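You operate a simulated robot arm through the tools that you are given. There is no shell and no other tool. Be economical: measure what you need, move in short steps, check, and stop when the job is done.

The job below is to be done with a simulated two-armed robot. You get a single attempt, and the scene is never put back.

JOB
Pack the green tub in the lunch box and shut it in for sea.
Fine: tub in the small bay; hold the box while you slide the divider up to the tub and then the clear cover shut; then snap the orange clip up; let nothing fall to the floor.

It is judged by the outcome, as a careful person would: the job done as asked, and still so three seconds after it is handed in. It fails if anything else is knocked over, pushed out of place, dropped, spilled or broken. A push-on lid holds only when it is set on centred and level and pressed home; a screw cap is set on level and turned clockwise until tight.

ROBOT AND FRAMES
Two 7-joint arms with three-finger grippers on one trunk, on a base that drives. Base frame: it is fixed to the floor where the robot stands at the start and does not move with it; the origin is under the middle of the robot, x ahead of it, y to its left, z up. Units: m, rad, N and s.
The left shoulder is at the start at [0.024, 0.154, 1.048], the right one opposite. With the tool pointing down near the work surface each hand reaches from about 0.18 to 0.62 m from the robot's upright axis, wherever it stands, measured 20 degrees to its own side. Places, roughly: clear cover [0.6, -0.1, 0.9]; orange cover clip [0.4, -0.1, 0.9]; small bay of the lunch box [0.5, -0.1, 0.9]; white divider [0.5, -0.2, 0.9]. Payload 2.69 kg a hand.
The TCP of each hand is the grasp point between the finger pads, 0.029 m short of the fingertips. In the tool frame z runs along the fingers and y along their closing line. Largest opening 0.12 m; the body of the gripper starts 0.078 m behind the TCP.
Orientation is that of the tool frame in the base frame, as [roll, pitch, yaw] about the fixed x, y, z axes, in that order (R = Rz(yaw) Ry(pitch) Rx(roll)). With the fingers straight down and closing along the base's y, the tool's x points along the base's -x, its y along +y and its z along -z.

CONTROLS
- The arms move only by the tool servo_tool. It takes "left_increments", "right_increments" or both (then of equal length, played together; a hand with none holds still); each is a list of rows, each a list of 7 numbers: the shift along the tool's x, y, z in units of 25 mm (1.0 is 25 mm), then the turn, a rotation vector about the tool's x, y, z in units of 4 degrees (1.0 is 4 degrees), then the gripper command, from -1 (shut) to 1 (fully open), values between in proportion. In form: [[tx, ty, tz, rx, ry, rz, grip], ...]. A call has 1 to 20 rows; each row shifts and turns the commanded pose from where the row before left it, along the tool's axes as they then stand. A call with a number of a shift or a turn outside -1 to 1 is refused whole. Each row takes 0.2 s and may step no farther than 0.05 m and 0.15 rad from the row before; otherwise, or with a gripper value out of range, the whole call is refused. A pose out of reach is approached as far as the arm can. The call stops where the force on the tool passes 40 N (or 10 N more than at its start, if that is more) or the arm is blocked; 0.2 s more then pass. The fingers move at their own pace and stop on an object; they squeeze with about 39 N. The grip force told is the motor's: it shows also when the fingers shut on nothing. Time passes only in rows, and 0.2 s behind the last, so rows that do not move let the fingers close. It gives the time, the measured TCP pose, the force on the tool (base axes), the opening and the grip force at its end, in the units of the frame above (readings bear some noise), with the torque about the TCP (base axes, N m) and any sound that the robot's microphone picked up, and new pictures: "views" is both (left out), scene, wrist or none (wrist: the cameras of the hands that moved).
- Cameras (640 x 400 px; columns grow to the right, rows downward): "scene" is now at [0.1263, -0.0194, 1.2227]; the picture's right is [-0.22, -0.98, 0.00], its down [-0.33, 0.07, -0.94] and it looks along [0.92, -0.21, -0.34] (base axes); focal length 214 px, centre (320, 200). "left" rides on the left gripper at [0.063, 0, -0.104] in its tool frame; the picture's right is [0.00, 1.00, 0.00], its down [-0.83, 0.00, -0.56] and it looks along [-0.56, 0.00, 0.83] (tool axes); focal length 275 px, centre (320, 200). "right" rides on the right gripper at [0.063, 0, -0.104] in its tool frame; the picture's right is [0.00, 1.00, 0.00], its down [-0.83, 0.00, -0.56] and it looks along [-0.56, 0.00, 0.83] (tool axes); focal length 275 px, centre (320, 200). There is no depth. A picture from a camera that has moved, and an enlarged one, comes with that camera's place and axes in the base frame and with its lens.
- raise_lower(by): slides the trunk up (or, below 0, down) by that many m; the arms and the scene camera ride with it, the base frame stays. It gives what a move gives, with no picture.
- roll_base(legs): drives the robot by 1 to 6 legs, each [ahead, left, turn to the left] in m, m and rad, along the robot's own axes; the way and the turn of a leg run together, so that a leg with both is an arc; at most 1.5 m and 3.142 rad a leg. The arms and the cameras ride along, it lands a little off, and it stops where it bumps. It gives what a move gives, and a new picture of the scene camera.
- head_to(pan, tilt): turns the head with the scene camera to pan (to the left, within 1.396 rad either way) and tilt (down, from -0.506 to 1.204), counted from straight ahead of the robot. It gives what a move gives, and a new picture of the scene camera.
- inspect(camera, box): a new picture of the part [left, top, right, bottom] of that camera's present view, enlarged. No time passes.
- close_job(): hands the job in; it is judged then, once.

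Work in short steps. Places have to be worked out from the pictures, the camera data and where the tool is seen: move nearer, look again, correct. Check each grasp and each placing, and mend what went wrong. You have 120 turns and 260 pictures in all, those below and enlarged ones among them. Open the grippers and draw the arms clear of the work before you hand the job in, unless the task says otherwise; then end with one line.

The tools are called after ">>>" as name(argument=value, ...) on one line, values as JSON. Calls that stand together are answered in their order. servo_tool: Moves the arms, as the interface text tells. Its arguments: {"type":"object","properties":{"left_increments":{"type":"array"},"right_increments":{"type":"array"},"views":{"type":"string","enum":["both","scene","wrist","none"]}},"required":[]} The other tools are called the same way: raise_lower (by) slides the trunk up or down; roll_base (legs) drives the base; head_to (pan, tilt) turns the head that bears the scene camera; inspect (camera, box) takes an enlarged picture of a part of a camera's view; close_job () hands the job in.

At the start:

```text
t: 0.0
left_ee_pos: [0.2813, 0.0194, 1.145]
left_tcp_rot: [-3.141, 0.0, -3.141]
left_force: [0.3, 0.7, -0.3]
left_moment: [-0.04, 0.03, -0.01]
left_finger_gap: 0.1199
left_finger_force: 0.0
right_ee_pos: [0.2793, -0.2006, 1.1608]
right_tcp_rot: [-3.14, 0.0, -3.14]
right_force: [-0.7, 0.7, -0.1]
right_moment: [0.01, -0.03, -0.01]
right_finger_gap: 0.1201
right_finger_force: 0.0
trunk travel left (down, up): [-0.411, 0.027]
robot x, y, heading: [0.0022, -0.003, -0.002]
head pan, tilt: [-0.222, 0.346]
```

scene: 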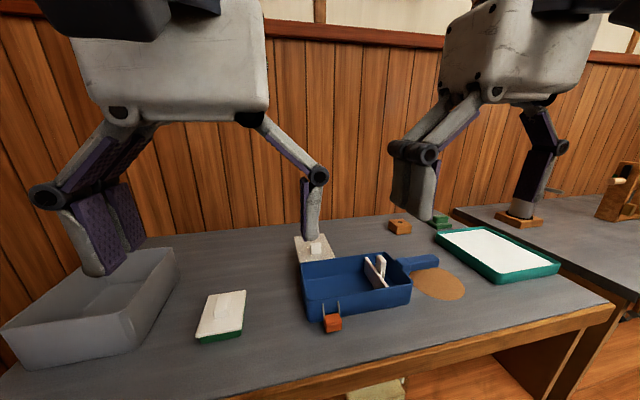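
right: 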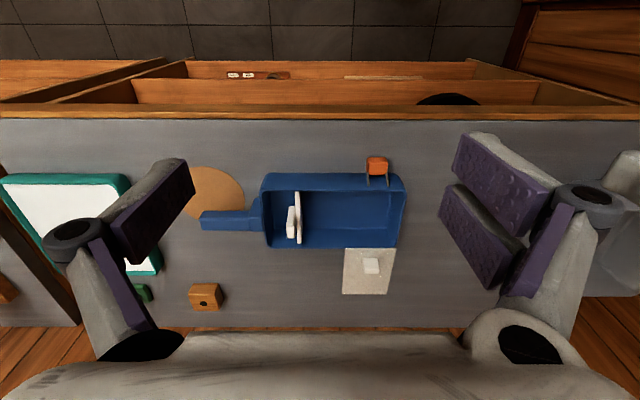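
left: 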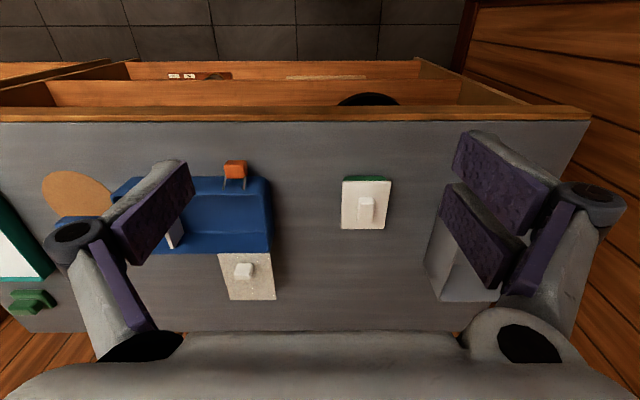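

I'll look closely at the box, clip, cover and tub before moving anything.

>>> inspect(camera="scene", box=[180, 220, 480, 350])

>>> inspect(camera="right", box=[180, 130, 440, 320])

>>> inspect(camera="left", box=[160, 140, 420, 310])

```text
2.13 times, centred on (330, 285) of scene
camera zoom: at [0.1263, -0.0194, 1.2227], right [-0.22, -0.98, 0.0], down [-0.33, 0.07, -0.94], along [0.92, -0.21, -0.34], focal length 458 px, centre (299, 19)
```

zoom: 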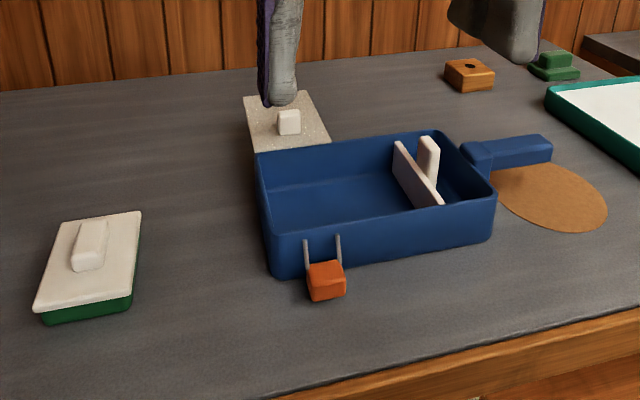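

```text
2.11 times, centred on (310, 225) of right
camera zoom: at [0.2157, -0.1996, 1.2631], right [0.0, 1.0, 0.0], down [0.83, 0.0, 0.56], along [0.56, 0.0, -0.83], focal length 580 px, centre (341, 147)
```

zoom: 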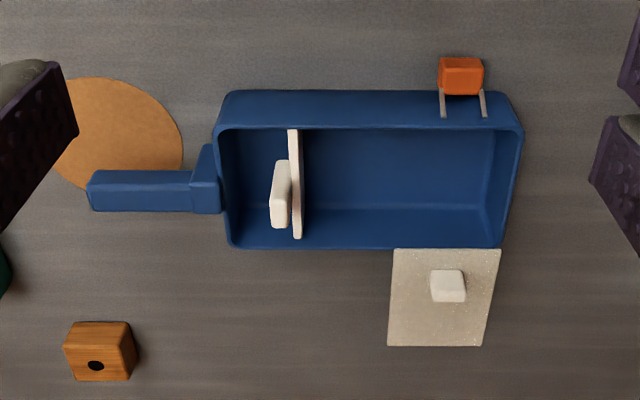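

```text
2.35 times, centred on (290, 225) of left
camera zoom: at [0.2174, 0.0211, 1.2491], right [0.0, 1.0, 0.0], down [0.83, 0.0, 0.56], along [0.56, 0.0, -0.83], focal length 648 px, centre (391, 141)
```

zoom: 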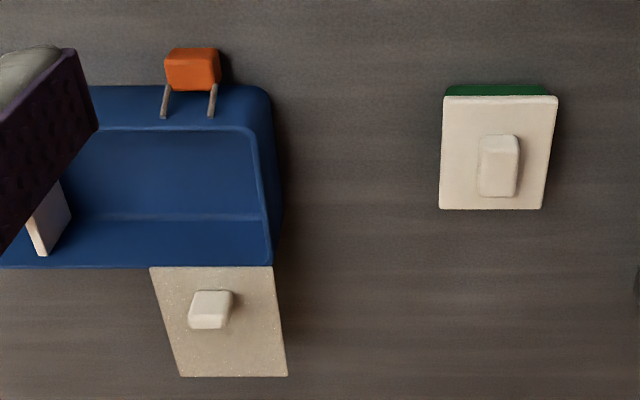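

Cover is at rim height (z≈0.911), the box spans x 0.43–0.557 and y −0.288–−0.07, and the tub is near (0.465, 0.09). I'll bring the left hand nearer the tub and the right hand nearer the divider/handle to get better views.

>>> servo_tool(left_increments=[[-0.96, 0.56, 0.76, 0, 0, 0, 1], [-0.96, 0.56, 0.76, 0, 0, 0, 1], [-0.96, 0.56, 0.76, 0, 0, 0, 1], [-0.96, 0.56, 0.76, 0, 0, 0, 1], [-0.96, 0.56, 0.76, 0, 0, 0, 1], [0, 0, 0, 0, 0, 0, 1]], right_increments=[[-0.8, -0.56, 0.6, 0, 0, 0, 1], [-0.8, -0.56, 0.6, 0, 0, 0, 1], [-0.8, -0.56, 0.6, 0, 0, 0, 1], [-0.8, -0.56, 0.6, 0, 0, 0, 1], [-0.8, -0.56, 0.6, 0, 0, 0, 1], [0, 0, 0, 0, 0, 0, 1]], views="both")

```text
t: 1.4
left_ee_pos: [0.4007, 0.0893, 1.0499]
left_tcp_rot: [3.141, 0.002, -3.141]
left_force: [0.2, -0.3, -0.1]
left_moment: [0.01, 0.0, 0.01]
left_finger_gap: 0.12
left_finger_force: 0.0
right_ee_pos: [0.3783, -0.2705, 1.0855]
right_tcp_rot: [-3.142, 0.003, -3.141]
right_force: [1.3, -0.9, -0.4]
right_moment: [-0.01, -0.01, 0.0]
right_finger_gap: 0.1199
right_finger_force: 0.0
trunk travel left (down, up): [-0.411, 0.027]
robot x, y, heading: [-0.0009, 0.0014, -0.003]
head pan, tilt: [-0.222, 0.346]
camera scene: at [0.1256, -0.0194, 1.2228], right [-0.22, -0.98, 0.0], down [-0.33, 0.07, -0.94], along [0.92, -0.21, -0.34], focal length 214 px, centre (320, 200)
camera right: at [0.3159, -0.2697, 1.188], right [0.0, 1.0, 0.0], down [0.83, 0.0, 0.56], along [0.56, 0.0, -0.83], focal length 275 px, centre (320, 200)
camera left: at [0.337, 0.0901, 1.1551], right [0.0, 1.0, 0.0], down [0.83, 0.0, 0.56], along [0.56, 0.0, -0.83], focal length 275 px, centre (320, 200)
```

scene: 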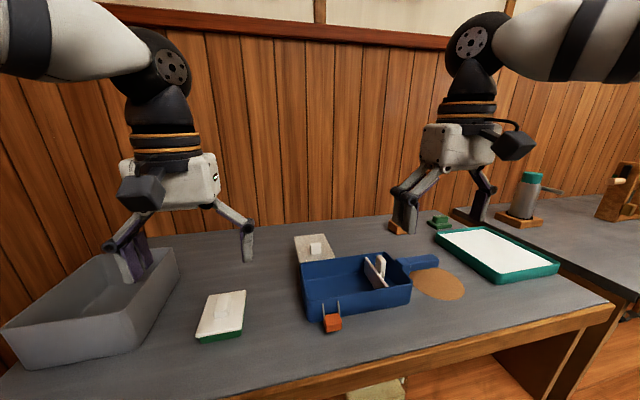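
right: 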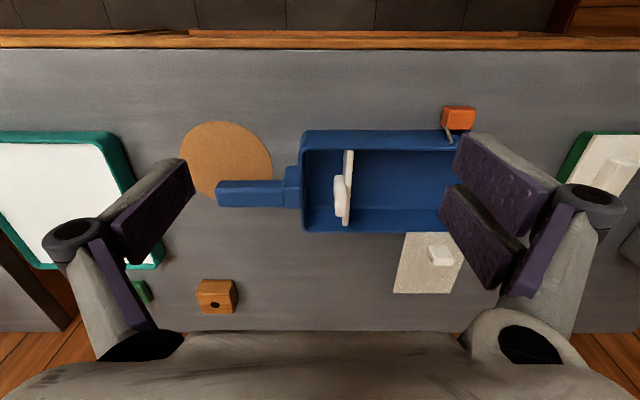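
left: 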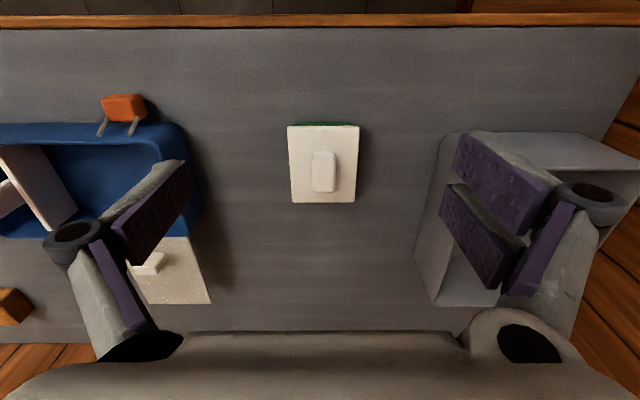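

I'll zoom in on the tub and the divider.

>>> inspect(camera="left", box=[270, 110, 380, 215])

>>> inspect(camera="scene", box=[185, 280, 255, 350])

>>> inspect(camera="scene", box=[290, 230, 450, 335])

>>> inspect(camera="right", box=[200, 100, 480, 305])

```text
3.81 times, centred on (325, 162) of left
camera zoom: at [0.337, 0.0901, 1.1551], right [0.0, 1.0, 0.0], down [0.83, 0.0, 0.56], along [0.56, 0.0, -0.83], focal length 1049 px, centre (301, 343)
```

zoom: 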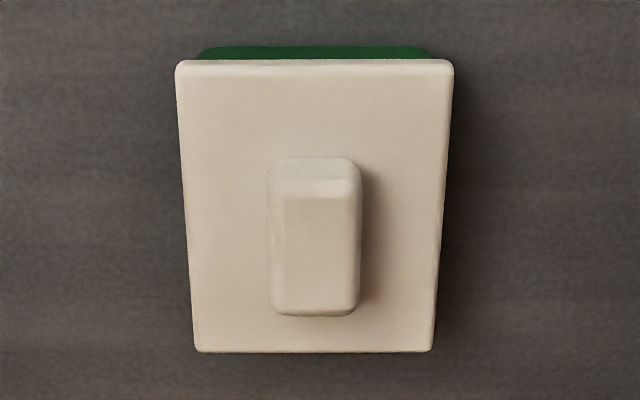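

```text
5.71 times, centred on (220, 315) of scene
camera zoom: at [0.1256, -0.0194, 1.2228], right [-0.22, -0.98, 0.0], down [-0.33, 0.07, -0.94], along [0.92, -0.21, -0.34], focal length 1226 px, centre (891, -457)
```

zoom: 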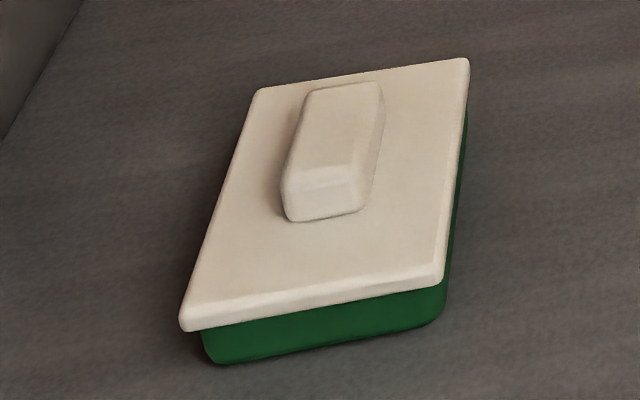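

```text
3.81 times, centred on (370, 282) of scene
camera zoom: at [0.1256, -0.0194, 1.2228], right [-0.22, -0.98, 0.0], down [-0.33, 0.07, -0.94], along [0.92, -0.21, -0.34], focal length 817 px, centre (130, -114)
```

zoom: 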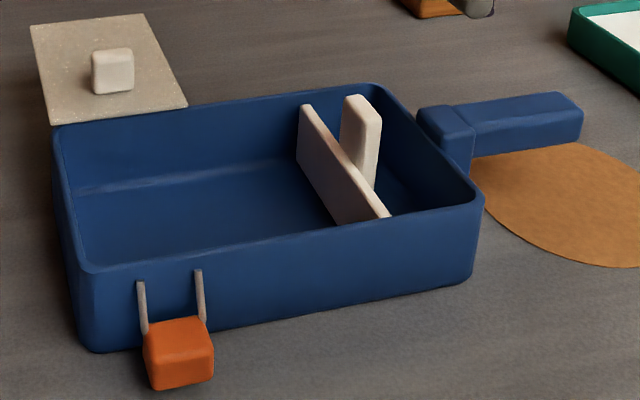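

```text
1.95 times, centred on (340, 202) of right
camera zoom: at [0.3159, -0.2697, 1.188], right [0.0, 1.0, 0.0], down [0.83, 0.0, 0.56], along [0.56, 0.0, -0.83], focal length 537 px, centre (281, 195)
```

zoom: 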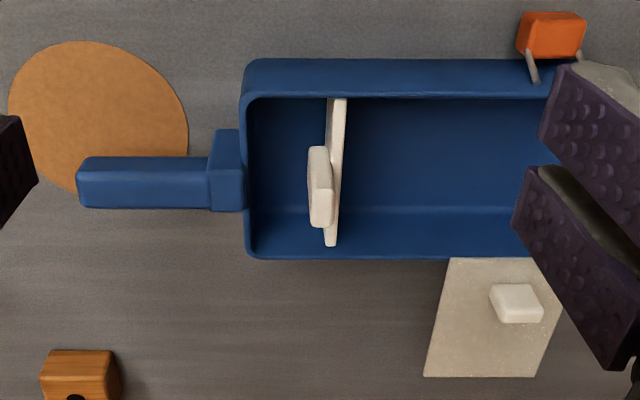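

Tub: lid top at z≈0.871, about 0.095×0.078 m, with its knob at about (0.486, 0.094). I'll lower the left hand, half open, to just above the knob and look.

>>> servo_tool(left_increments=[[-0.68, 0.04, 0.9, 0, 0, 0, 0], [-0.68, 0.04, 0.9, 0, 0, 0, 0], [-0.68, 0.04, 0.9, 0, 0, 0, 0], [-0.68, 0.04, 0.9, 0, 0, 0, 0], [-0.68, 0.04, 0.9, 0, 0, 0, 0], [0, 0, 0, 0, 0, 0, 0]], views="both")

>>> head_to(pan=-0.15, tilt=0.75)

>>> inspect(camera="left", box=[220, 80, 420, 205])

```text
t: 2.8
left_ee_pos: [0.4853, 0.0948, 0.9393]
left_tcp_rot: [-3.14, 0.001, -3.141]
left_force: [0.2, 0.2, -0.1]
left_moment: [0.0, 0.0, 0.0]
left_finger_gap: 0.0602
left_finger_force: 0.0
right_ee_pos: [0.3798, -0.2694, 1.0844]
right_tcp_rot: [-3.141, 0.0, -3.141]
right_force: [-0.6, -0.1, 0.3]
right_moment: [0.01, -0.02, -0.05]
right_finger_gap: 0.1203
right_finger_force: 0.1
trunk travel left (down, up): [-0.411, 0.027]
robot x, y, heading: [0.0018, 0.0041, 0.005]
head pan, tilt: [-0.222, 0.346]
camera scene: at [0.1259, -0.0194, 1.2228], right [-0.22, -0.98, 0.0], down [-0.33, 0.07, -0.94], along [0.92, -0.21, -0.34], focal length 214 px, centre (320, 200)
camera left: at [0.4222, 0.0961, 1.0431], right [0.0, 1.0, 0.0], down [0.83, 0.0, 0.56], along [0.56, 0.0, -0.83], focal length 275 px, centre (320, 200)
```

scene: 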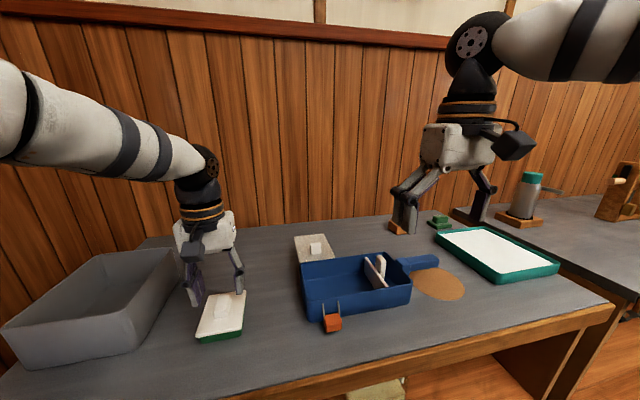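
left: 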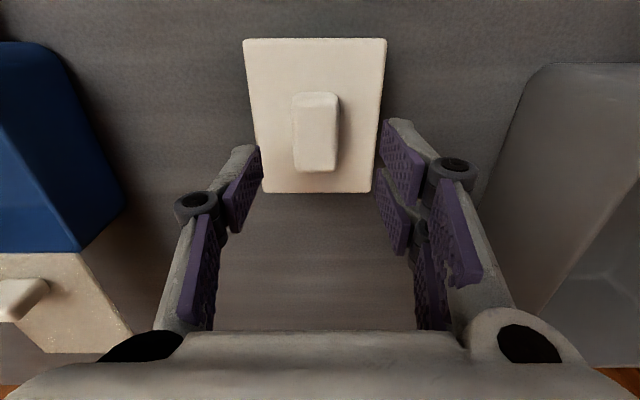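

```text
t: 3.7
left_ee_pos: [0.4853, 0.0945, 0.9391]
left_tcp_rot: [-3.14, 0.0, -3.141]
left_force: [-0.4, 0.4, 0.8]
left_moment: [0.06, 0.02, -0.01]
left_finger_gap: 0.0601
left_finger_force: 0.1
right_ee_pos: [0.3784, -0.2713, 1.0851]
right_tcp_rot: [-3.141, 0.001, -3.142]
right_force: [0.6, 0.1, 0.7]
right_moment: [0.04, -0.01, -0.01]
right_finger_gap: 0.12
right_finger_force: 0.0
trunk travel left (down, up): [-0.411, 0.027]
robot x, y, heading: [0.0002, 0.0037, 0.0]
head pan, tilt: [-0.15, 0.75]
camera scene: at [0.1173, -0.0114, 1.1867], right [-0.15, -0.99, 0.0], down [-0.67, 0.1, -0.73], along [0.72, -0.11, -0.68], focal length 214 px, centre (320, 200)
```

scene: 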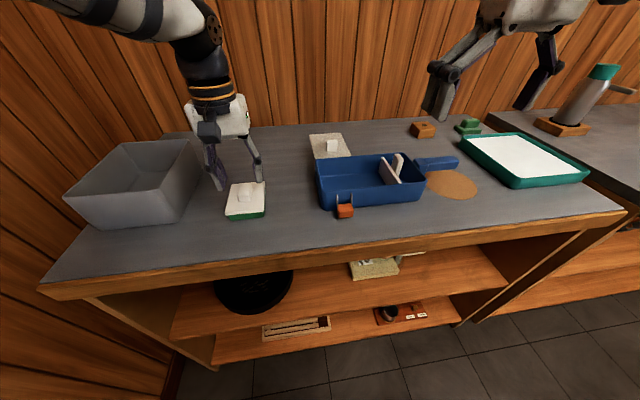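

```text
3.20 times, centred on (320, 142) of left
camera zoom: at [0.4223, 0.0961, 1.0432], right [0.0, 1.0, 0.0], down [0.83, 0.0, 0.56], along [0.56, 0.0, -0.83], focal length 881 px, centre (320, 384)
```

zoom: 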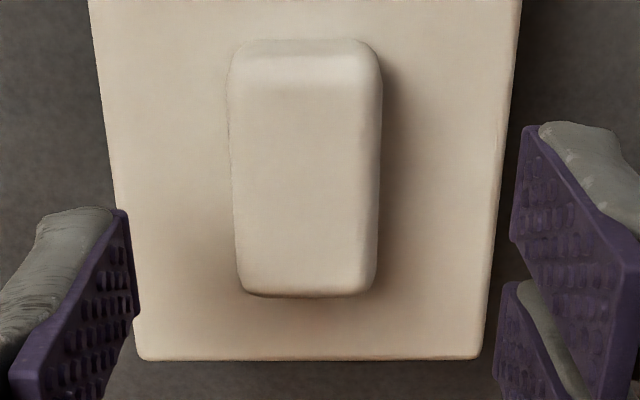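

Knob centre ≈ (0.483, 0.0935), so the hand is nearly centred. I'll descend to TCP z≈0.904 and close on the knob.

>>> servo_tool(left_increments=[[0.09, -0.04, 0.7, 0, 0, 0, 0], [0, 0, 0.7, 0, 0, 0, 0], [0, 0, 0, 0, 0, 0, -0.5], [0, 0, 0, 0, 0, 0, -1], [0, 0, 0, 0, 0, 0, -1], [0, 0, 0, 0, 0, 0, -1]], views="both")

>>> inspect(camera="scene", box=[190, 110, 300, 225])

```text
t: 4.8
left_ee_pos: [0.4831, 0.0931, 0.9088]
left_tcp_rot: [-3.133, 0.015, -3.137]
left_force: [-3.3, -1.4, 25.3]
left_moment: [0.17, 1.01, 0.42]
left_finger_gap: 0.0258
left_finger_force: 39.3
right_ee_pos: [0.3778, -0.2718, 1.0845]
right_tcp_rot: [3.138, 0.002, 3.141]
right_force: [-0.2, 0.0, -0.2]
right_moment: [-0.01, -0.05, 0.0]
right_finger_gap: 0.1199
right_finger_force: 0.1
trunk travel left (down, up): [-0.411, 0.027]
robot x, y, heading: [-0.0014, -0.0022, 0.0]
head pan, tilt: [-0.15, 0.75]
stopped in row 5 (left hand): the force on the tool passed its limit at 41 N (the readings are from after the stop); the commanded pose is now the measured one
camera scene: at [0.1152, -0.0119, 1.1867], right [-0.15, -0.99, 0.0], down [-0.67, 0.1, -0.73], along [0.72, -0.11, -0.68], focal length 214 px, centre (320, 200)
camera left: at [0.4189, 0.0942, 1.0118], right [0.0, 1.0, -0.01], down [0.82, 0.0, 0.57], along [0.57, -0.01, -0.82], focal length 275 px, centre (320, 200)
```

scene: 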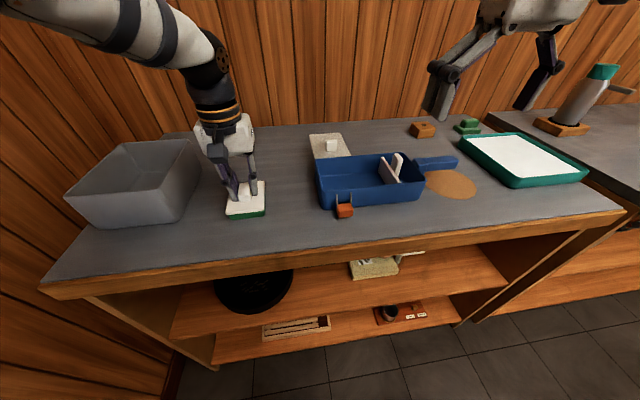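
left: 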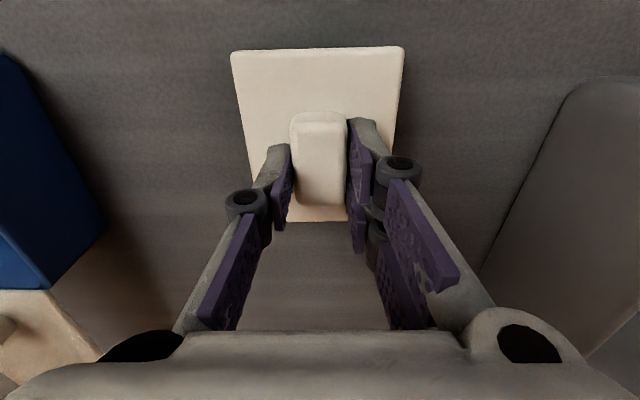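

```text
3.48 times, centred on (245, 168) of scene
camera zoom: at [0.1152, -0.0119, 1.1867], right [-0.15, -0.99, 0.0], down [-0.67, 0.1, -0.73], along [0.72, -0.11, -0.68], focal length 746 px, centre (581, 313)
```

zoom: 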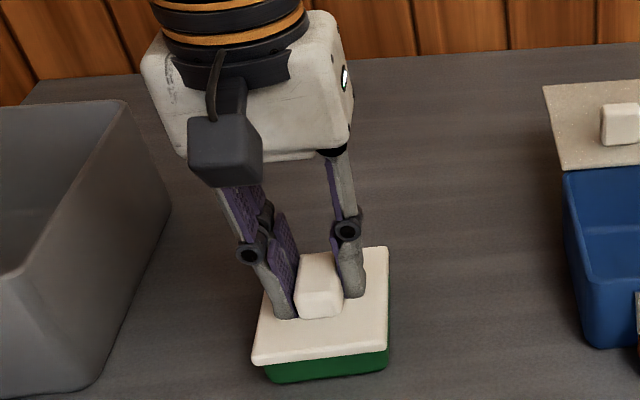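

Knob gripped at 0.0258 m, fingertips resting on the lid. I'll lift 3 cm and check the whole tub comes with it.

>>> servo_tool(left_increments=[[0, 0, -0.2, 0, 0, 0, -1], [0, 0, -0.5, 0, 0, 0, -1], [0, 0, -0.5, 0, 0, 0, -1], [0, 0, 0, 0, 0, 0, -1]], views="none")

>>> inspect(camera="scene", box=[190, 110, 300, 225])

>>> inspect(camera="left", box=[200, 20, 440, 240])

```text
t: 5.8
left_ee_pos: [0.4841, 0.0938, 0.9349]
left_tcp_rot: [-3.136, 0.008, -3.139]
left_force: [-0.2, 0.4, -1.5]
left_moment: [0.0, -0.01, 0.0]
left_finger_gap: 0.0251
left_finger_force: 39.1
right_ee_pos: [0.3787, -0.2715, 1.0839]
right_tcp_rot: [3.141, 0.0, 3.14]
right_force: [-0.9, -0.1, -0.7]
right_moment: [-0.03, 0.0, 0.0]
right_finger_gap: 0.1199
right_finger_force: 0.1
trunk travel left (down, up): [-0.411, 0.027]
robot x, y, heading: [-0.0014, 0.0061, 0.003]
head pan, tilt: [-0.15, 0.75]
```

```text
3.48 times, centred on (245, 168) of scene
camera zoom: at [0.1176, -0.0115, 1.1865], right [-0.15, -0.99, 0.0], down [-0.67, 0.1, -0.73], along [0.72, -0.11, -0.68], focal length 746 px, centre (581, 313)
```

zoom: 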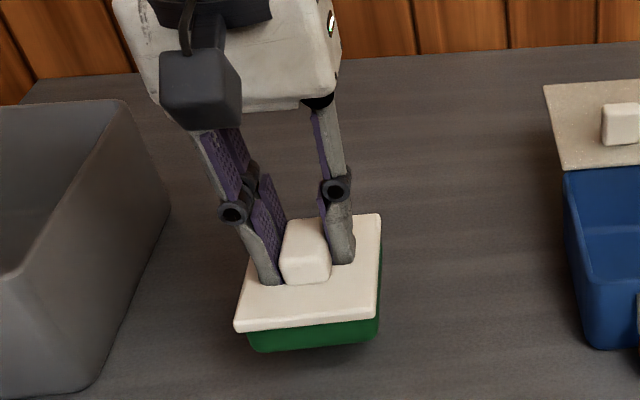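

```text
1.82 times, centred on (320, 130) of left
camera zoom: at [0.42, 0.0948, 1.0391], right [0.0, 1.0, 0.0], down [0.83, 0.0, 0.56], along [0.56, 0.0, -0.83], focal length 500 px, centre (320, 327)
```

zoom: 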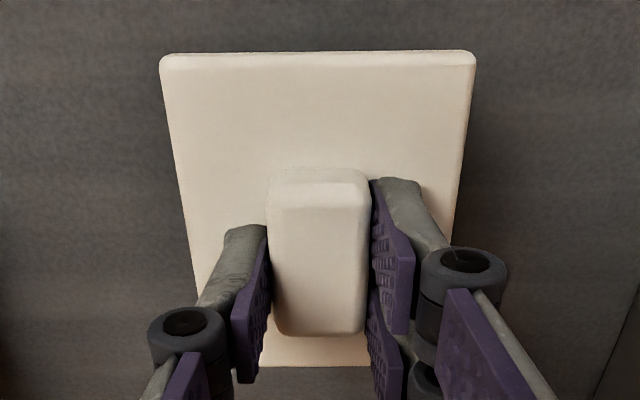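

The whole tub is held, level. I'll lift it further, and move the right hand to look straight at the bay and cover for exact positions.

>>> servo_tool(left_increments=[[0, 0, -0.4, 0, 0, 0, -1], [0, 0, -0.4, 0, 0, 0, -1], [0, 0, -0.4, 0, 0, 0, -1], [0, 0, -0.4, 0, 0, 0, -1], [0, 0, -0.4, 0, 0, 0, -1], [0, 0, -0.4, 0, 0, 0, -1]], right_increments=[[0, 0.93, 0, 0, 0, 0, 1], [0, 0.93, 0, 0, 0, 0, 1], [0, 0.93, 0, 0, 0, 0, 1], [0, 0.93, 0, 0, 0, 0, 1], [0, 0.93, 0, 0, 0, 0, 1], [0, 0, 0, 0, 0, 0, 1]], views="none")

>>> inspect(camera="right", box=[170, 70, 490, 300])

>>> inspect(camera="scene", box=[290, 120, 490, 240])

```text
t: 7.2
left_ee_pos: [0.482, 0.0936, 0.9963]
left_tcp_rot: [-3.138, 0.01, -3.14]
left_force: [0.1, 0.7, -2.2]
left_moment: [-0.02, -0.01, 0.0]
left_finger_gap: 0.0255
left_finger_force: 38.9
right_ee_pos: [0.3795, -0.1552, 1.084]
right_tcp_rot: [3.141, 0.001, 3.14]
right_force: [0.4, -0.6, 0.3]
right_moment: [0.02, 0.0, 0.0]
right_finger_gap: 0.1203
right_finger_force: 0.1
trunk travel left (down, up): [-0.411, 0.027]
robot x, y, heading: [0.0004, -0.0056, -0.002]
head pan, tilt: [-0.15, 0.75]
```

```text
1.74 times, centred on (330, 185) of right
camera zoom: at [0.3167, -0.1543, 1.1877], right [0.0, 1.0, 0.0], down [0.83, 0.0, 0.56], along [0.56, 0.0, -0.83], focal length 479 px, centre (303, 226)
```

zoom: 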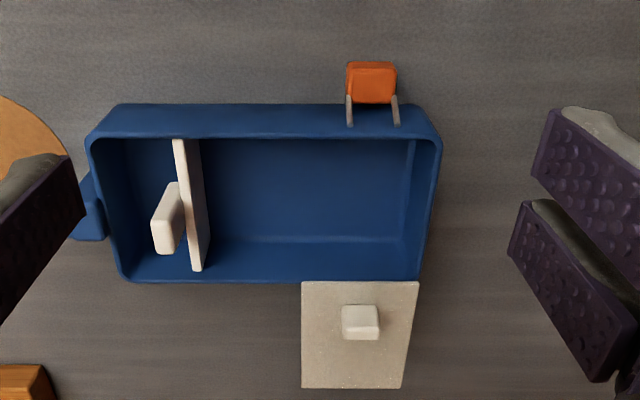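

```text
3.20 times, centred on (390, 180) of scene
camera zoom: at [0.1174, -0.0118, 1.1866], right [-0.15, -0.99, 0.0], down [-0.67, 0.1, -0.73], along [0.72, -0.11, -0.68], focal length 686 px, centre (96, 264)
```

zoom: 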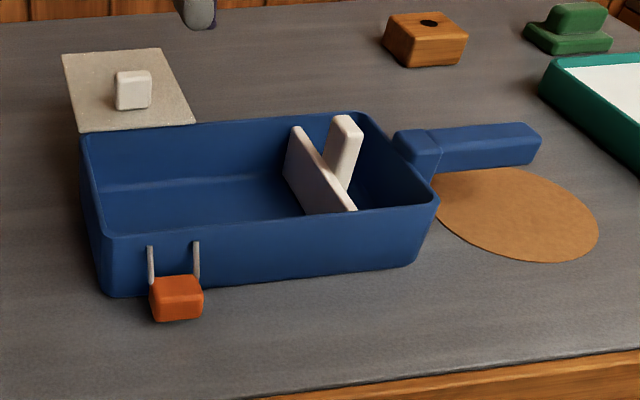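

Rim z≈0.904, bay interior x 0.441–0.553, inner end wall y≈−0.073, floor ≈0.857. I'll move the right hand away toward the handle side, and carry the tub to (0.497, −0.116) above the bay.

>>> servo_tool(left_increments=[[0, 0, 0, 0, 0, 0, -1], [-0.06, -0.84, 0, 0, 0, 0, -1], [-0.06, -0.84, 0, 0, 0, 0, -1], [-0.06, -0.84, 0, 0, 0, 0, -1], [-0.06, -0.84, 0, 0, 0, 0, -1], [-0.06, -0.84, 0, 0, 0, 0, -1], [-0.06, -0.84, 0, 0, 0, 0, -1], [-0.06, -0.84, 0, 0, 0, 0, -1], [-0.06, -0.84, 0, 0, 0, 0, -1], [-0.06, -0.84, 0, 0, 0, 0, -1], [-0.06, -0.84, 0, 0, 0, 0, -1], [0, 0, 0, 0, 0, 0, -1]], right_increments=[[0, -1, 0, 0, 0, 0, 1], [0, -1, 0, 0, 0, 0, 1], [0, -1, 0, 0, 0, 0, 1], [0, -1, 0, 0, 0, 0, 1], [0, -1, 0, 0, 0, 0, 1], [0, -1, 0, 0, 0, 0, 1], [0, -1, 0, 0, 0, 0, 1], [0, -1, 0, 0, 0, 0, 1], [0, 0, 0, 0, 0, 0, 1], [0, 0, 0, 0, 0, 0, 1], [0, 0, 0, 0, 0, 0, 1], [0, 0, 0, 0, 0, 0, 1]], views="none")

>>> inspect(camera="scene", box=[270, 60, 470, 240])

>>> inspect(camera="left", box=[160, 0, 480, 260])

```text
t: 9.8
left_ee_pos: [0.4796, -0.061, 0.9977]
left_tcp_rot: [-3.137, 0.01, -3.14]
left_force: [-1.0, 0.3, -1.8]
left_moment: [0.0, -0.03, 0.0]
left_finger_gap: 0.0256
left_finger_force: 39.2
left hand out of reach, approached as far as the arm can: row 8, 9, 10, 11
right_ee_pos: [0.3795, -0.3539, 1.0851]
right_tcp_rot: [3.141, -0.001, 3.14]
right_force: [-0.7, -0.9, 0.4]
right_moment: [0.0, 0.0, 0.0]
right_finger_gap: 0.12
right_finger_force: 0.1
trunk travel left (down, up): [-0.411, 0.027]
robot x, y, heading: [0.0009, -0.0015, 0.002]
head pan, tilt: [-0.15, 0.75]
```

```text
2.22 times, centred on (370, 150) of scene
camera zoom: at [0.1174, -0.0117, 1.1866], right [-0.15, -0.99, 0.0], down [-0.67, 0.1, -0.73], along [0.72, -0.11, -0.68], focal length 477 px, centre (209, 311)
```

zoom: 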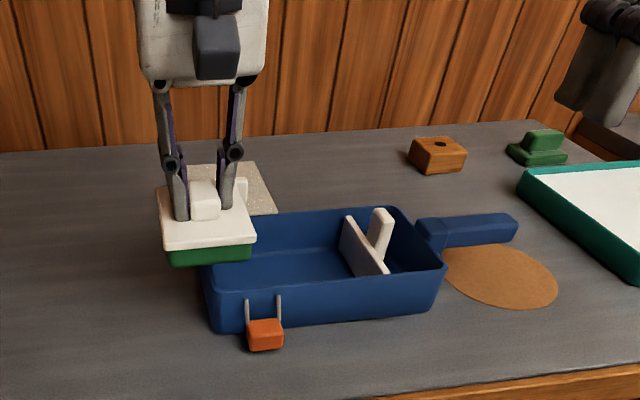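

```text
1.54 times, centred on (320, 130) of left
camera zoom: at [0.4151, -0.06, 1.1018], right [0.0, 1.0, -0.01], down [0.83, 0.0, 0.56], along [0.56, -0.01, -0.83], focal length 424 px, centre (320, 308)
```

zoom: 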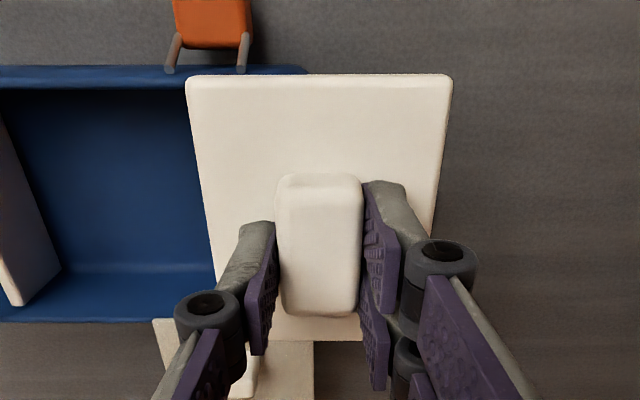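

The left arm can't cross over that far, so I need to drive the base to the right. First I draw the tub back and up, so nothing passes near the box while driving.

>>> servo_tool(left_increments=[[0, 0.8, -0.4, 0, 0, 0, -1], [0, 0.8, -0.4, 0, 0, 0, -1], [0, 0.8, -0.4, 0, 0, 0, -1], [0, 0.8, -0.4, 0, 0, 0, -1], [0, 0.8, -0.4, 0, 0, 0, -1], [0, 0.8, 0, 0, 0, 0, -1], [0, 0.8, 0, 0, 0, 0, -1], [0, 0, 0, 0, 0, 0, -1]], right_increments=[[0, 0.5, 0, 0, 0, 0, 1], [0, 0.5, 0, 0, 0, 0, 1], [0, 0.5, 0, 0, 0, 0, 1], [0, 0.5, 0, 0, 0, 0, 1], [0, 0.5, 0, 0, 0, 0, 1], [0, 0.5, 0, 0, 0, 0, 1], [0, 0, 0, 0, 0, 0, 1], [0, 0, 0, 0, 0, 0, 1]], views="none")

>>> roll_base(legs=[[0, -0.24, 0]])

```text
t: 11.6
left_ee_pos: [0.4785, 0.08, 1.0467]
left_tcp_rot: [-3.136, 0.009, -3.138]
left_force: [-0.1, 1.4, -2.4]
left_moment: [-0.03, -0.01, 0.01]
left_finger_gap: 0.0256
left_finger_force: 38.9
right_ee_pos: [0.3787, -0.2796, 1.0834]
right_tcp_rot: [-3.141, 0.0, 3.139]
right_force: [0.6, 0.0, -0.6]
right_moment: [-0.03, 0.03, 0.01]
right_finger_gap: 0.1201
right_finger_force: 0.1
trunk travel left (down, up): [-0.411, 0.027]
robot x, y, heading: [0.0034, -0.0032, 0.003]
head pan, tilt: [-0.15, 0.75]
```

```text
t: 14.1
left_ee_pos: [0.4787, -0.1608, 1.048]
left_tcp_rot: [-3.136, 0.009, -3.131]
left_force: [-0.7, 0.5, -1.5]
left_moment: [0.01, 0.01, -0.02]
left_finger_gap: 0.0256
left_finger_force: 38.6
right_ee_pos: [0.3823, -0.5229, 1.084]
right_tcp_rot: [3.14, 0.0, -3.134]
right_force: [-0.6, -1.3, 0.4]
right_moment: [-0.02, -0.02, 0.0]
right_finger_gap: 0.1201
right_finger_force: 0.2
trunk travel left (down, up): [-0.411, 0.027]
robot x, y, heading: [0.0047, -0.244, 0.01]
head pan, tilt: [-0.15, 0.75]
camera scene: at [0.1184, -0.2556, 1.1866], right [-0.14, -0.99, 0.0], down [-0.68, 0.1, -0.73], along [0.72, -0.1, -0.68], focal length 214 px, centre (320, 200)
```

scene: 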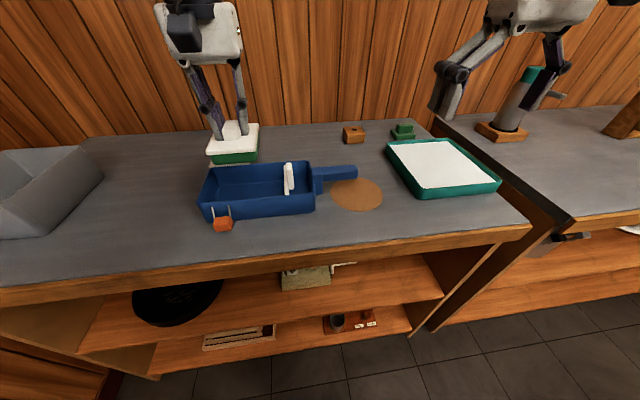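

Now in reach. I'll place the tub over the bay centre at z≈0.975 and aim the head at it.

>>> servo_tool(left_increments=[[-0.18, 0.45, 0, 0, 0, 0, -1], [-0.18, 0.45, 0.7, 0, 0, 0, -1], [-0.18, 0.45, 0.8, 0, 0, 0, -1], [-0.18, 0.45, 0.8, 0, 0, 0, -1], [0, 0, 0.6, 0, 0, 0, -1], [0, 0, 0, 0, 0, 0, -1]], views="none")

>>> head_to(pan=0.2, tilt=0.8)

>>> inspect(camera="scene", box=[230, 100, 430, 240])

>>> inspect(camera="left", box=[160, 0, 480, 260])

```text
t: 15.5
left_ee_pos: [0.4974, -0.1174, 0.9751]
left_tcp_rot: [-3.137, 0.01, -3.132]
left_force: [-0.3, -0.2, -2.2]
left_moment: [-0.02, -0.01, -0.01]
left_finger_gap: 0.0254
left_finger_force: 38.7
right_ee_pos: [0.3821, -0.522, 1.0838]
right_tcp_rot: [3.141, -0.001, -3.136]
right_force: [0.5, -0.6, 0.9]
right_moment: [-0.04, -0.04, 0.01]
right_finger_gap: 0.1201
right_finger_force: 0.1
trunk travel left (down, up): [-0.411, 0.027]
robot x, y, heading: [-0.0001, -0.2422, 0.011]
head pan, tilt: [-0.15, 0.75]
```

```text
t: 16.3
left_ee_pos: [0.4971, -0.1167, 0.9758]
left_tcp_rot: [-3.135, 0.009, -3.131]
left_force: [0.4, -0.1, -1.2]
left_moment: [0.01, 0.0, 0.01]
left_finger_gap: 0.0256
left_finger_force: 38.9
right_ee_pos: [0.3819, -0.5226, 1.0838]
right_tcp_rot: [-3.14, 0.0, -3.133]
right_force: [-1.1, 0.0, -0.3]
right_moment: [-0.01, 0.04, 0.0]
right_finger_gap: 0.1198
right_finger_force: 0.0
trunk travel left (down, up): [-0.411, 0.027]
robot x, y, heading: [-0.0002, -0.2427, 0.008]
head pan, tilt: [0.201, 0.799]
camera scene: at [0.1153, -0.2269, 1.1826], right [0.21, -0.98, 0.0], down [-0.7, -0.15, -0.7], along [0.68, 0.14, -0.72], focal length 214 px, centre (320, 200)
```

scene: 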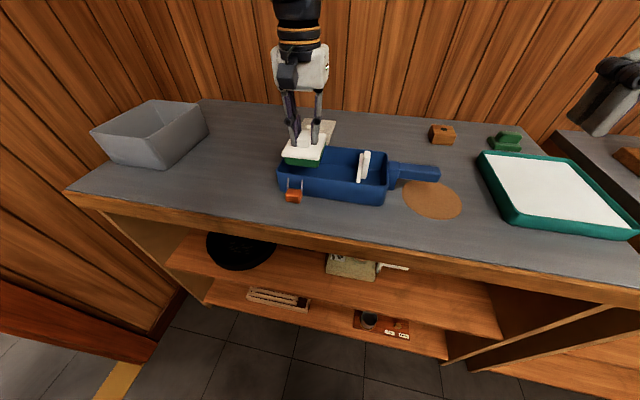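

```text
2.86 times, centred on (330, 170) of scene
camera zoom: at [0.1153, -0.2269, 1.1826], right [0.21, -0.98, 0.0], down [-0.7, -0.15, -0.7], along [0.68, 0.14, -0.72], focal length 613 px, centre (291, 286)
```

zoom: 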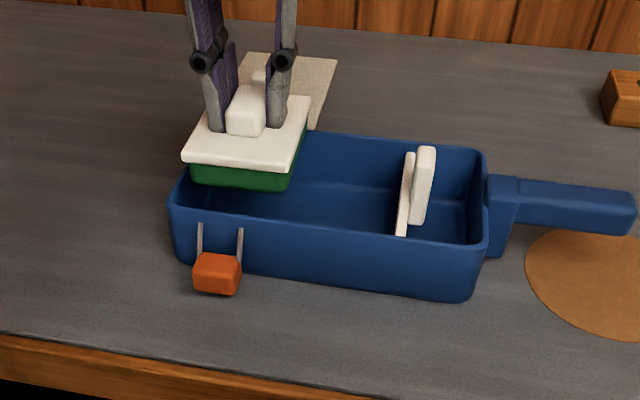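

```text
1.54 times, centred on (320, 130) of left
camera zoom: at [0.4341, -0.1167, 1.0788], right [-0.01, 1.0, -0.01], down [0.83, 0.01, 0.56], along [0.56, 0.0, -0.83], focal length 424 px, centre (320, 308)
```

zoom: 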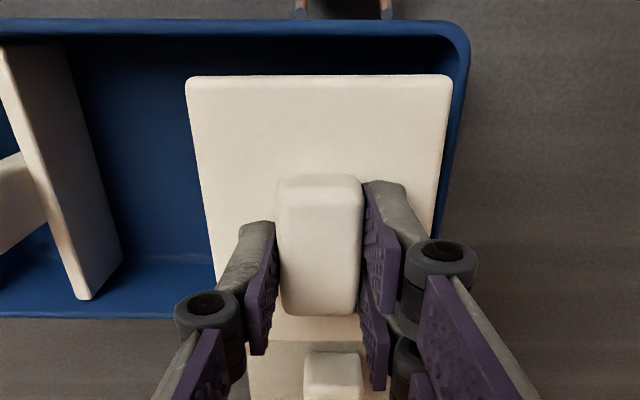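

Margins are about 10–12 mm all round; I'll shift 5 mm toward the end wall and lower most of the way into the bay.

>>> servo_tool(left_increments=[[-0.04, 0.2, 0.3, 0, 0, 0, -1], [0, 0, 0.5, 0, 0, 0, -1], [0, 0, 0.5, 0, 0, 0, -1], [0, 0, 0.4, 0, 0, 0, -1], [0, 0, 0.2, 0, 0, 0, -1], [0, 0, 0.2, 0, 0, 0, -1], [0, 0, 0, 0, 0, 0, -1]], views="none")

>>> inspect(camera="scene", box=[250, 110, 400, 215])

>>> inspect(camera="left", box=[160, 0, 480, 260])

```text
t: 17.9
left_ee_pos: [0.4998, -0.1131, 0.9225]
left_tcp_rot: [-3.136, 0.01, -3.131]
left_force: [0.1, 0.4, -2.0]
left_moment: [0.03, 0.03, 0.0]
left_finger_gap: 0.0255
left_finger_force: 39.1
right_ee_pos: [0.3818, -0.5215, 1.0835]
right_tcp_rot: [-3.141, 0.001, -3.133]
right_force: [1.3, -0.3, -0.1]
right_moment: [-0.02, 0.01, -0.03]
right_finger_gap: 0.1201
right_finger_force: 0.1
trunk travel left (down, up): [-0.411, 0.027]
robot x, y, heading: [0.0026, -0.2477, 0.001]
head pan, tilt: [0.201, 0.799]
```

```text
3.81 times, centred on (325, 162) of scene
camera zoom: at [0.1153, -0.2268, 1.1826], right [0.21, -0.98, 0.0], down [-0.7, -0.15, -0.7], along [0.68, 0.14, -0.72], focal length 817 px, centre (301, 343)
```

zoom: 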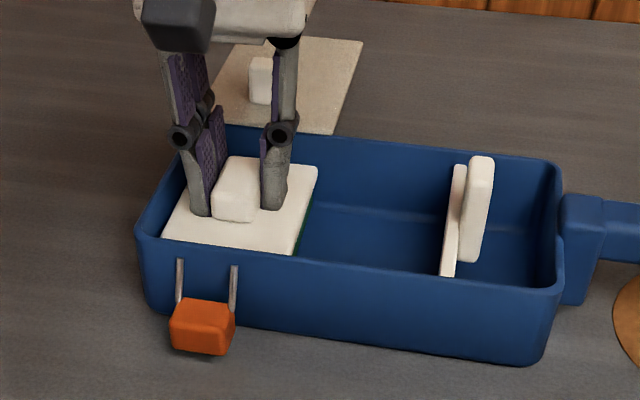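

```text
1.54 times, centred on (320, 130) of left
camera zoom: at [0.4349, -0.1108, 1.0264], right [-0.01, 1.0, -0.01], down [0.83, 0.01, 0.56], along [0.56, 0.0, -0.83], focal length 424 px, centre (320, 308)
```

zoom: 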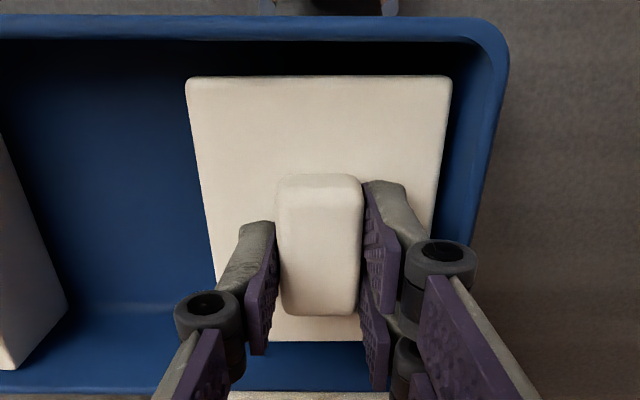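

The tub is inside with clearance all round. Lowering in small steps until it touches the floor.

>>> servo_tool(left_increments=[[0, 0, 0.1, 0, 0, 0, -1], [0, 0, 0.1, 0, 0, 0, -1], [0, 0, 0, 0, 0, 0, -1]], views="none")

```text
t: 18.7
left_ee_pos: [0.4987, -0.1115, 0.9172]
left_tcp_rot: [-3.135, 0.01, -3.13]
left_force: [-0.3, 0.1, -1.8]
left_moment: [-0.02, -0.02, 0.04]
left_finger_gap: 0.0256
left_finger_force: 39.0
right_ee_pos: [0.3826, -0.5222, 1.0841]
right_tcp_rot: [3.141, 0.0, -3.136]
right_force: [1.2, -0.4, 0.3]
right_moment: [0.03, 0.0, -0.01]
right_finger_gap: 0.1201
right_finger_force: 0.1
trunk travel left (down, up): [-0.411, 0.027]
robot x, y, heading: [0.0001, -0.2464, 0.005]
head pan, tilt: [0.201, 0.799]
```

No contact yet; continuing down.

>>> servo_tool(left_increments=[[0, 0, 0.08, 0, 0, 0, -1], [0, 0, 0.08, 0, 0, 0, -1], [0, 0, 0, 0, 0, 0, -1]], views="none")

```text
t: 19.5
left_ee_pos: [0.4973, -0.1119, 0.9133]
left_tcp_rot: [-3.135, 0.009, -3.132]
left_force: [0.0, 0.2, 0.8]
left_moment: [0.12, -0.14, -0.03]
left_finger_gap: 0.0256
left_finger_force: 39.2
right_ee_pos: [0.3827, -0.5226, 1.0844]
right_tcp_rot: [-3.141, 0.0, -3.137]
right_force: [0.6, 0.3, -0.7]
right_moment: [0.03, 0.01, -0.01]
right_finger_gap: 0.1199
right_finger_force: 0.1
trunk travel left (down, up): [-0.411, 0.027]
robot x, y, heading: [-0.0007, -0.2452, 0.009]
head pan, tilt: [0.201, 0.799]
```

Touched the floor (force change). I'll release a little (gap ≈0.043, staying clear of the wall) and rise straight up.

>>> servo_tool(left_increments=[[0, 0, 0.03, 0, 0, 0, -1], [0, 0, 0, 0, 0, 0, -0.4], [0, 0, 0, 0, 0, 0, -0.28], [0, 0, 0, 0, 0, 0, -0.28], [0, 0, -0.6, 0, 0, 0, -0.28], [0, 0, -1, 0, 0, 0, -0.28], [0, 0, -1, 0, 0, 0, -0.28], [0, 0, -1, 0, 0, 0, -0.28], [0, 0, 0, 0, 0, 0, -0.28]], views="wrist")

>>> inspect(camera="scene", box=[250, 110, 450, 215])

```text
t: 21.5
left_ee_pos: [0.4973, -0.1105, 1.0015]
left_tcp_rot: [-3.137, 0.009, -3.131]
left_force: [0.0, -0.1, 0.3]
left_moment: [0.02, 0.04, -0.02]
left_finger_gap: 0.0431
left_finger_force: 0.1
right_ee_pos: [0.3818, -0.5223, 1.0848]
right_tcp_rot: [-3.141, 0.001, -3.133]
right_force: [-0.3, 0.3, 0.1]
right_moment: [0.02, 0.02, 0.0]
right_finger_gap: 0.12
right_finger_force: 0.1
trunk travel left (down, up): [-0.411, 0.027]
robot x, y, heading: [0.0046, -0.2456, 0.005]
head pan, tilt: [0.201, 0.799]
camera left: at [0.4327, -0.1099, 1.1058], right [-0.01, 1.0, -0.01], down [0.83, 0.01, 0.56], along [0.56, 0.0, -0.83], focal length 275 px, centre (320, 200)
```

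left: 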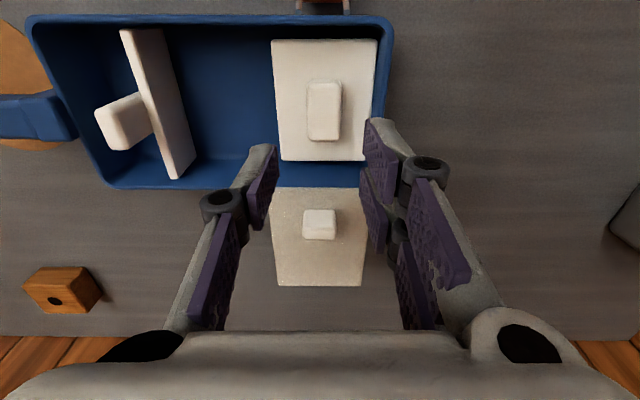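

```text
3.20 times, centred on (350, 162) of scene
camera zoom: at [0.1153, -0.2269, 1.1825], right [0.21, -0.98, 0.0], down [-0.7, -0.15, -0.7], along [0.68, 0.14, -0.72], focal length 686 px, centre (224, 320)
```

zoom: 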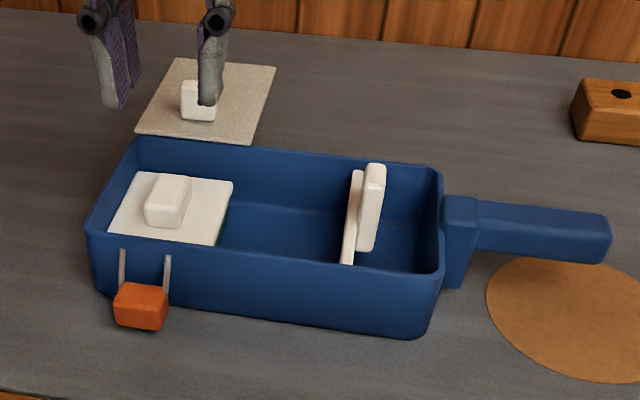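

Tub sits in the bay. Now the right hand: rotate it 90° so it can grip the handle across x.

>>> servo_tool(right_increments=[[0, 0, 0, 0, 0, -1, 1], [0, 0, 0, 0, 0, -1, 1], [0, 0, 0, 0, 0, -1, 1], [0, 0, 0, 0, 0, -1, 1], [0, 0, 0, 0, 0, -1, 1], [0, 0, 0, 0, 0, -1, 1], [0, 0, 0, 0, 0, -1, 1], [0, 0, 0, 0, 0, -1, 1], [0, 0, 0, 0, 0, -1, 1], [0, 0, 0, 0, 0, -1, 1], [0, 0, 0, 0, 0, -1, 1], [0, 0, 0, 0, 0, -1, 1], [0, 0, 0, 0, 0, -1, 1], [0, 0, 0, 0, 0, -1, 1], [0, 0, 0, 0, 0, -1, 1], [0, 0, 0, 0, 0, -1, 1], [0, 0, 0, 0, 0, -1, 1], [0, 0, 0, 0, 0, -1, 1], [0, 0, 0, 0, 0, -1, 1], [0, 0, 0, 0, 0, -1, 1]], views="none")

```text
t: 25.7
left_ee_pos: [0.4965, -0.1107, 1.0018]
left_tcp_rot: [-3.138, 0.009, -3.131]
left_force: [0.3, 0.1, -0.7]
left_moment: [0.0, 0.01, -0.01]
left_finger_gap: 0.0433
left_finger_force: 0.1
right_ee_pos: [0.3814, -0.5214, 1.0844]
right_tcp_rot: [-3.141, -0.001, -1.738]
right_force: [1.0, -0.1, -0.3]
right_moment: [-0.02, 0.0, 0.02]
right_finger_gap: 0.1199
right_finger_force: 0.1
trunk travel left (down, up): [-0.411, 0.027]
robot x, y, heading: [0.0037, -0.2456, 0.01]
head pan, tilt: [0.201, 0.799]
```

Finish the turn and bring the right hand over, short of the handle, to look at it.

>>> servo_tool(right_increments=[[0, 0, 0, 0, 0, -0.8, 1], [0, 0, 0, 0, 0, -0.8, 1], [0, 0, 0, 0, 0, -0.8, 1], [-0.72, -0.87, 0.28, 0, 0, 0, 1], [-0.72, -0.87, 0.28, 0, 0, 0, 1], [-0.72, -0.87, 0.28, 0, 0, 0, 1], [-0.72, -0.87, 0.28, 0, 0, 0, 1], [-0.72, -0.87, 0.28, 0, 0, 0, 1], [0, 0, 0, 0, 0, 0, 1]], views="wrist")

>>> inspect(camera="scene", box=[330, 80, 490, 215])

```text
t: 27.7
left_ee_pos: [0.4972, -0.1096, 1.0023]
left_tcp_rot: [-3.136, 0.007, -3.131]
left_force: [0.5, -0.2, -0.2]
left_moment: [-0.01, -0.01, 0.02]
left_finger_gap: 0.0433
left_finger_force: 0.0
right_ee_pos: [0.4899, -0.4304, 1.05]
right_tcp_rot: [3.14, 0.0, -1.572]
right_force: [0.2, -0.1, -0.1]
right_moment: [-0.05, 0.0, 0.05]
right_finger_gap: 0.1201
right_finger_force: 0.1
trunk travel left (down, up): [-0.411, 0.027]
robot x, y, heading: [0.0004, -0.2461, 0.005]
head pan, tilt: [0.201, 0.799]
camera right: at [0.4899, -0.4929, 1.1534], right [-1.0, 0.0, 0.0], down [0.0, 0.83, 0.56], along [0.0, 0.56, -0.83], focal length 275 px, centre (320, 200)
```

right: 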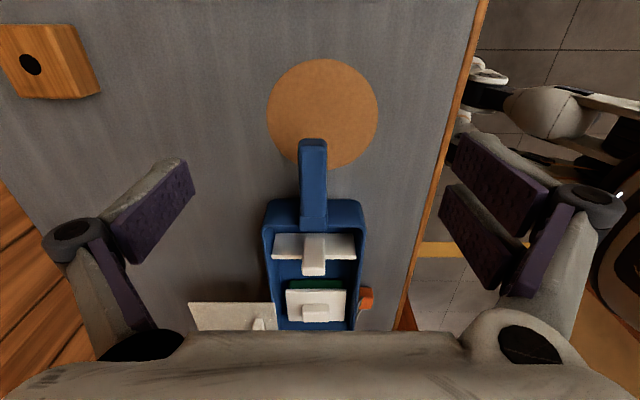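

```text
2.96 times, centred on (410, 148) of scene
camera zoom: at [0.1148, -0.2271, 1.1827], right [0.21, -0.98, 0.0], down [-0.7, -0.15, -0.7], along [0.68, 0.14, -0.72], focal length 636 px, centre (53, 356)
```

zoom: 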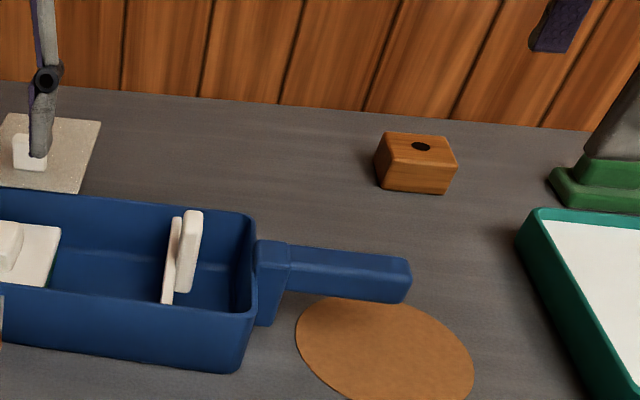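

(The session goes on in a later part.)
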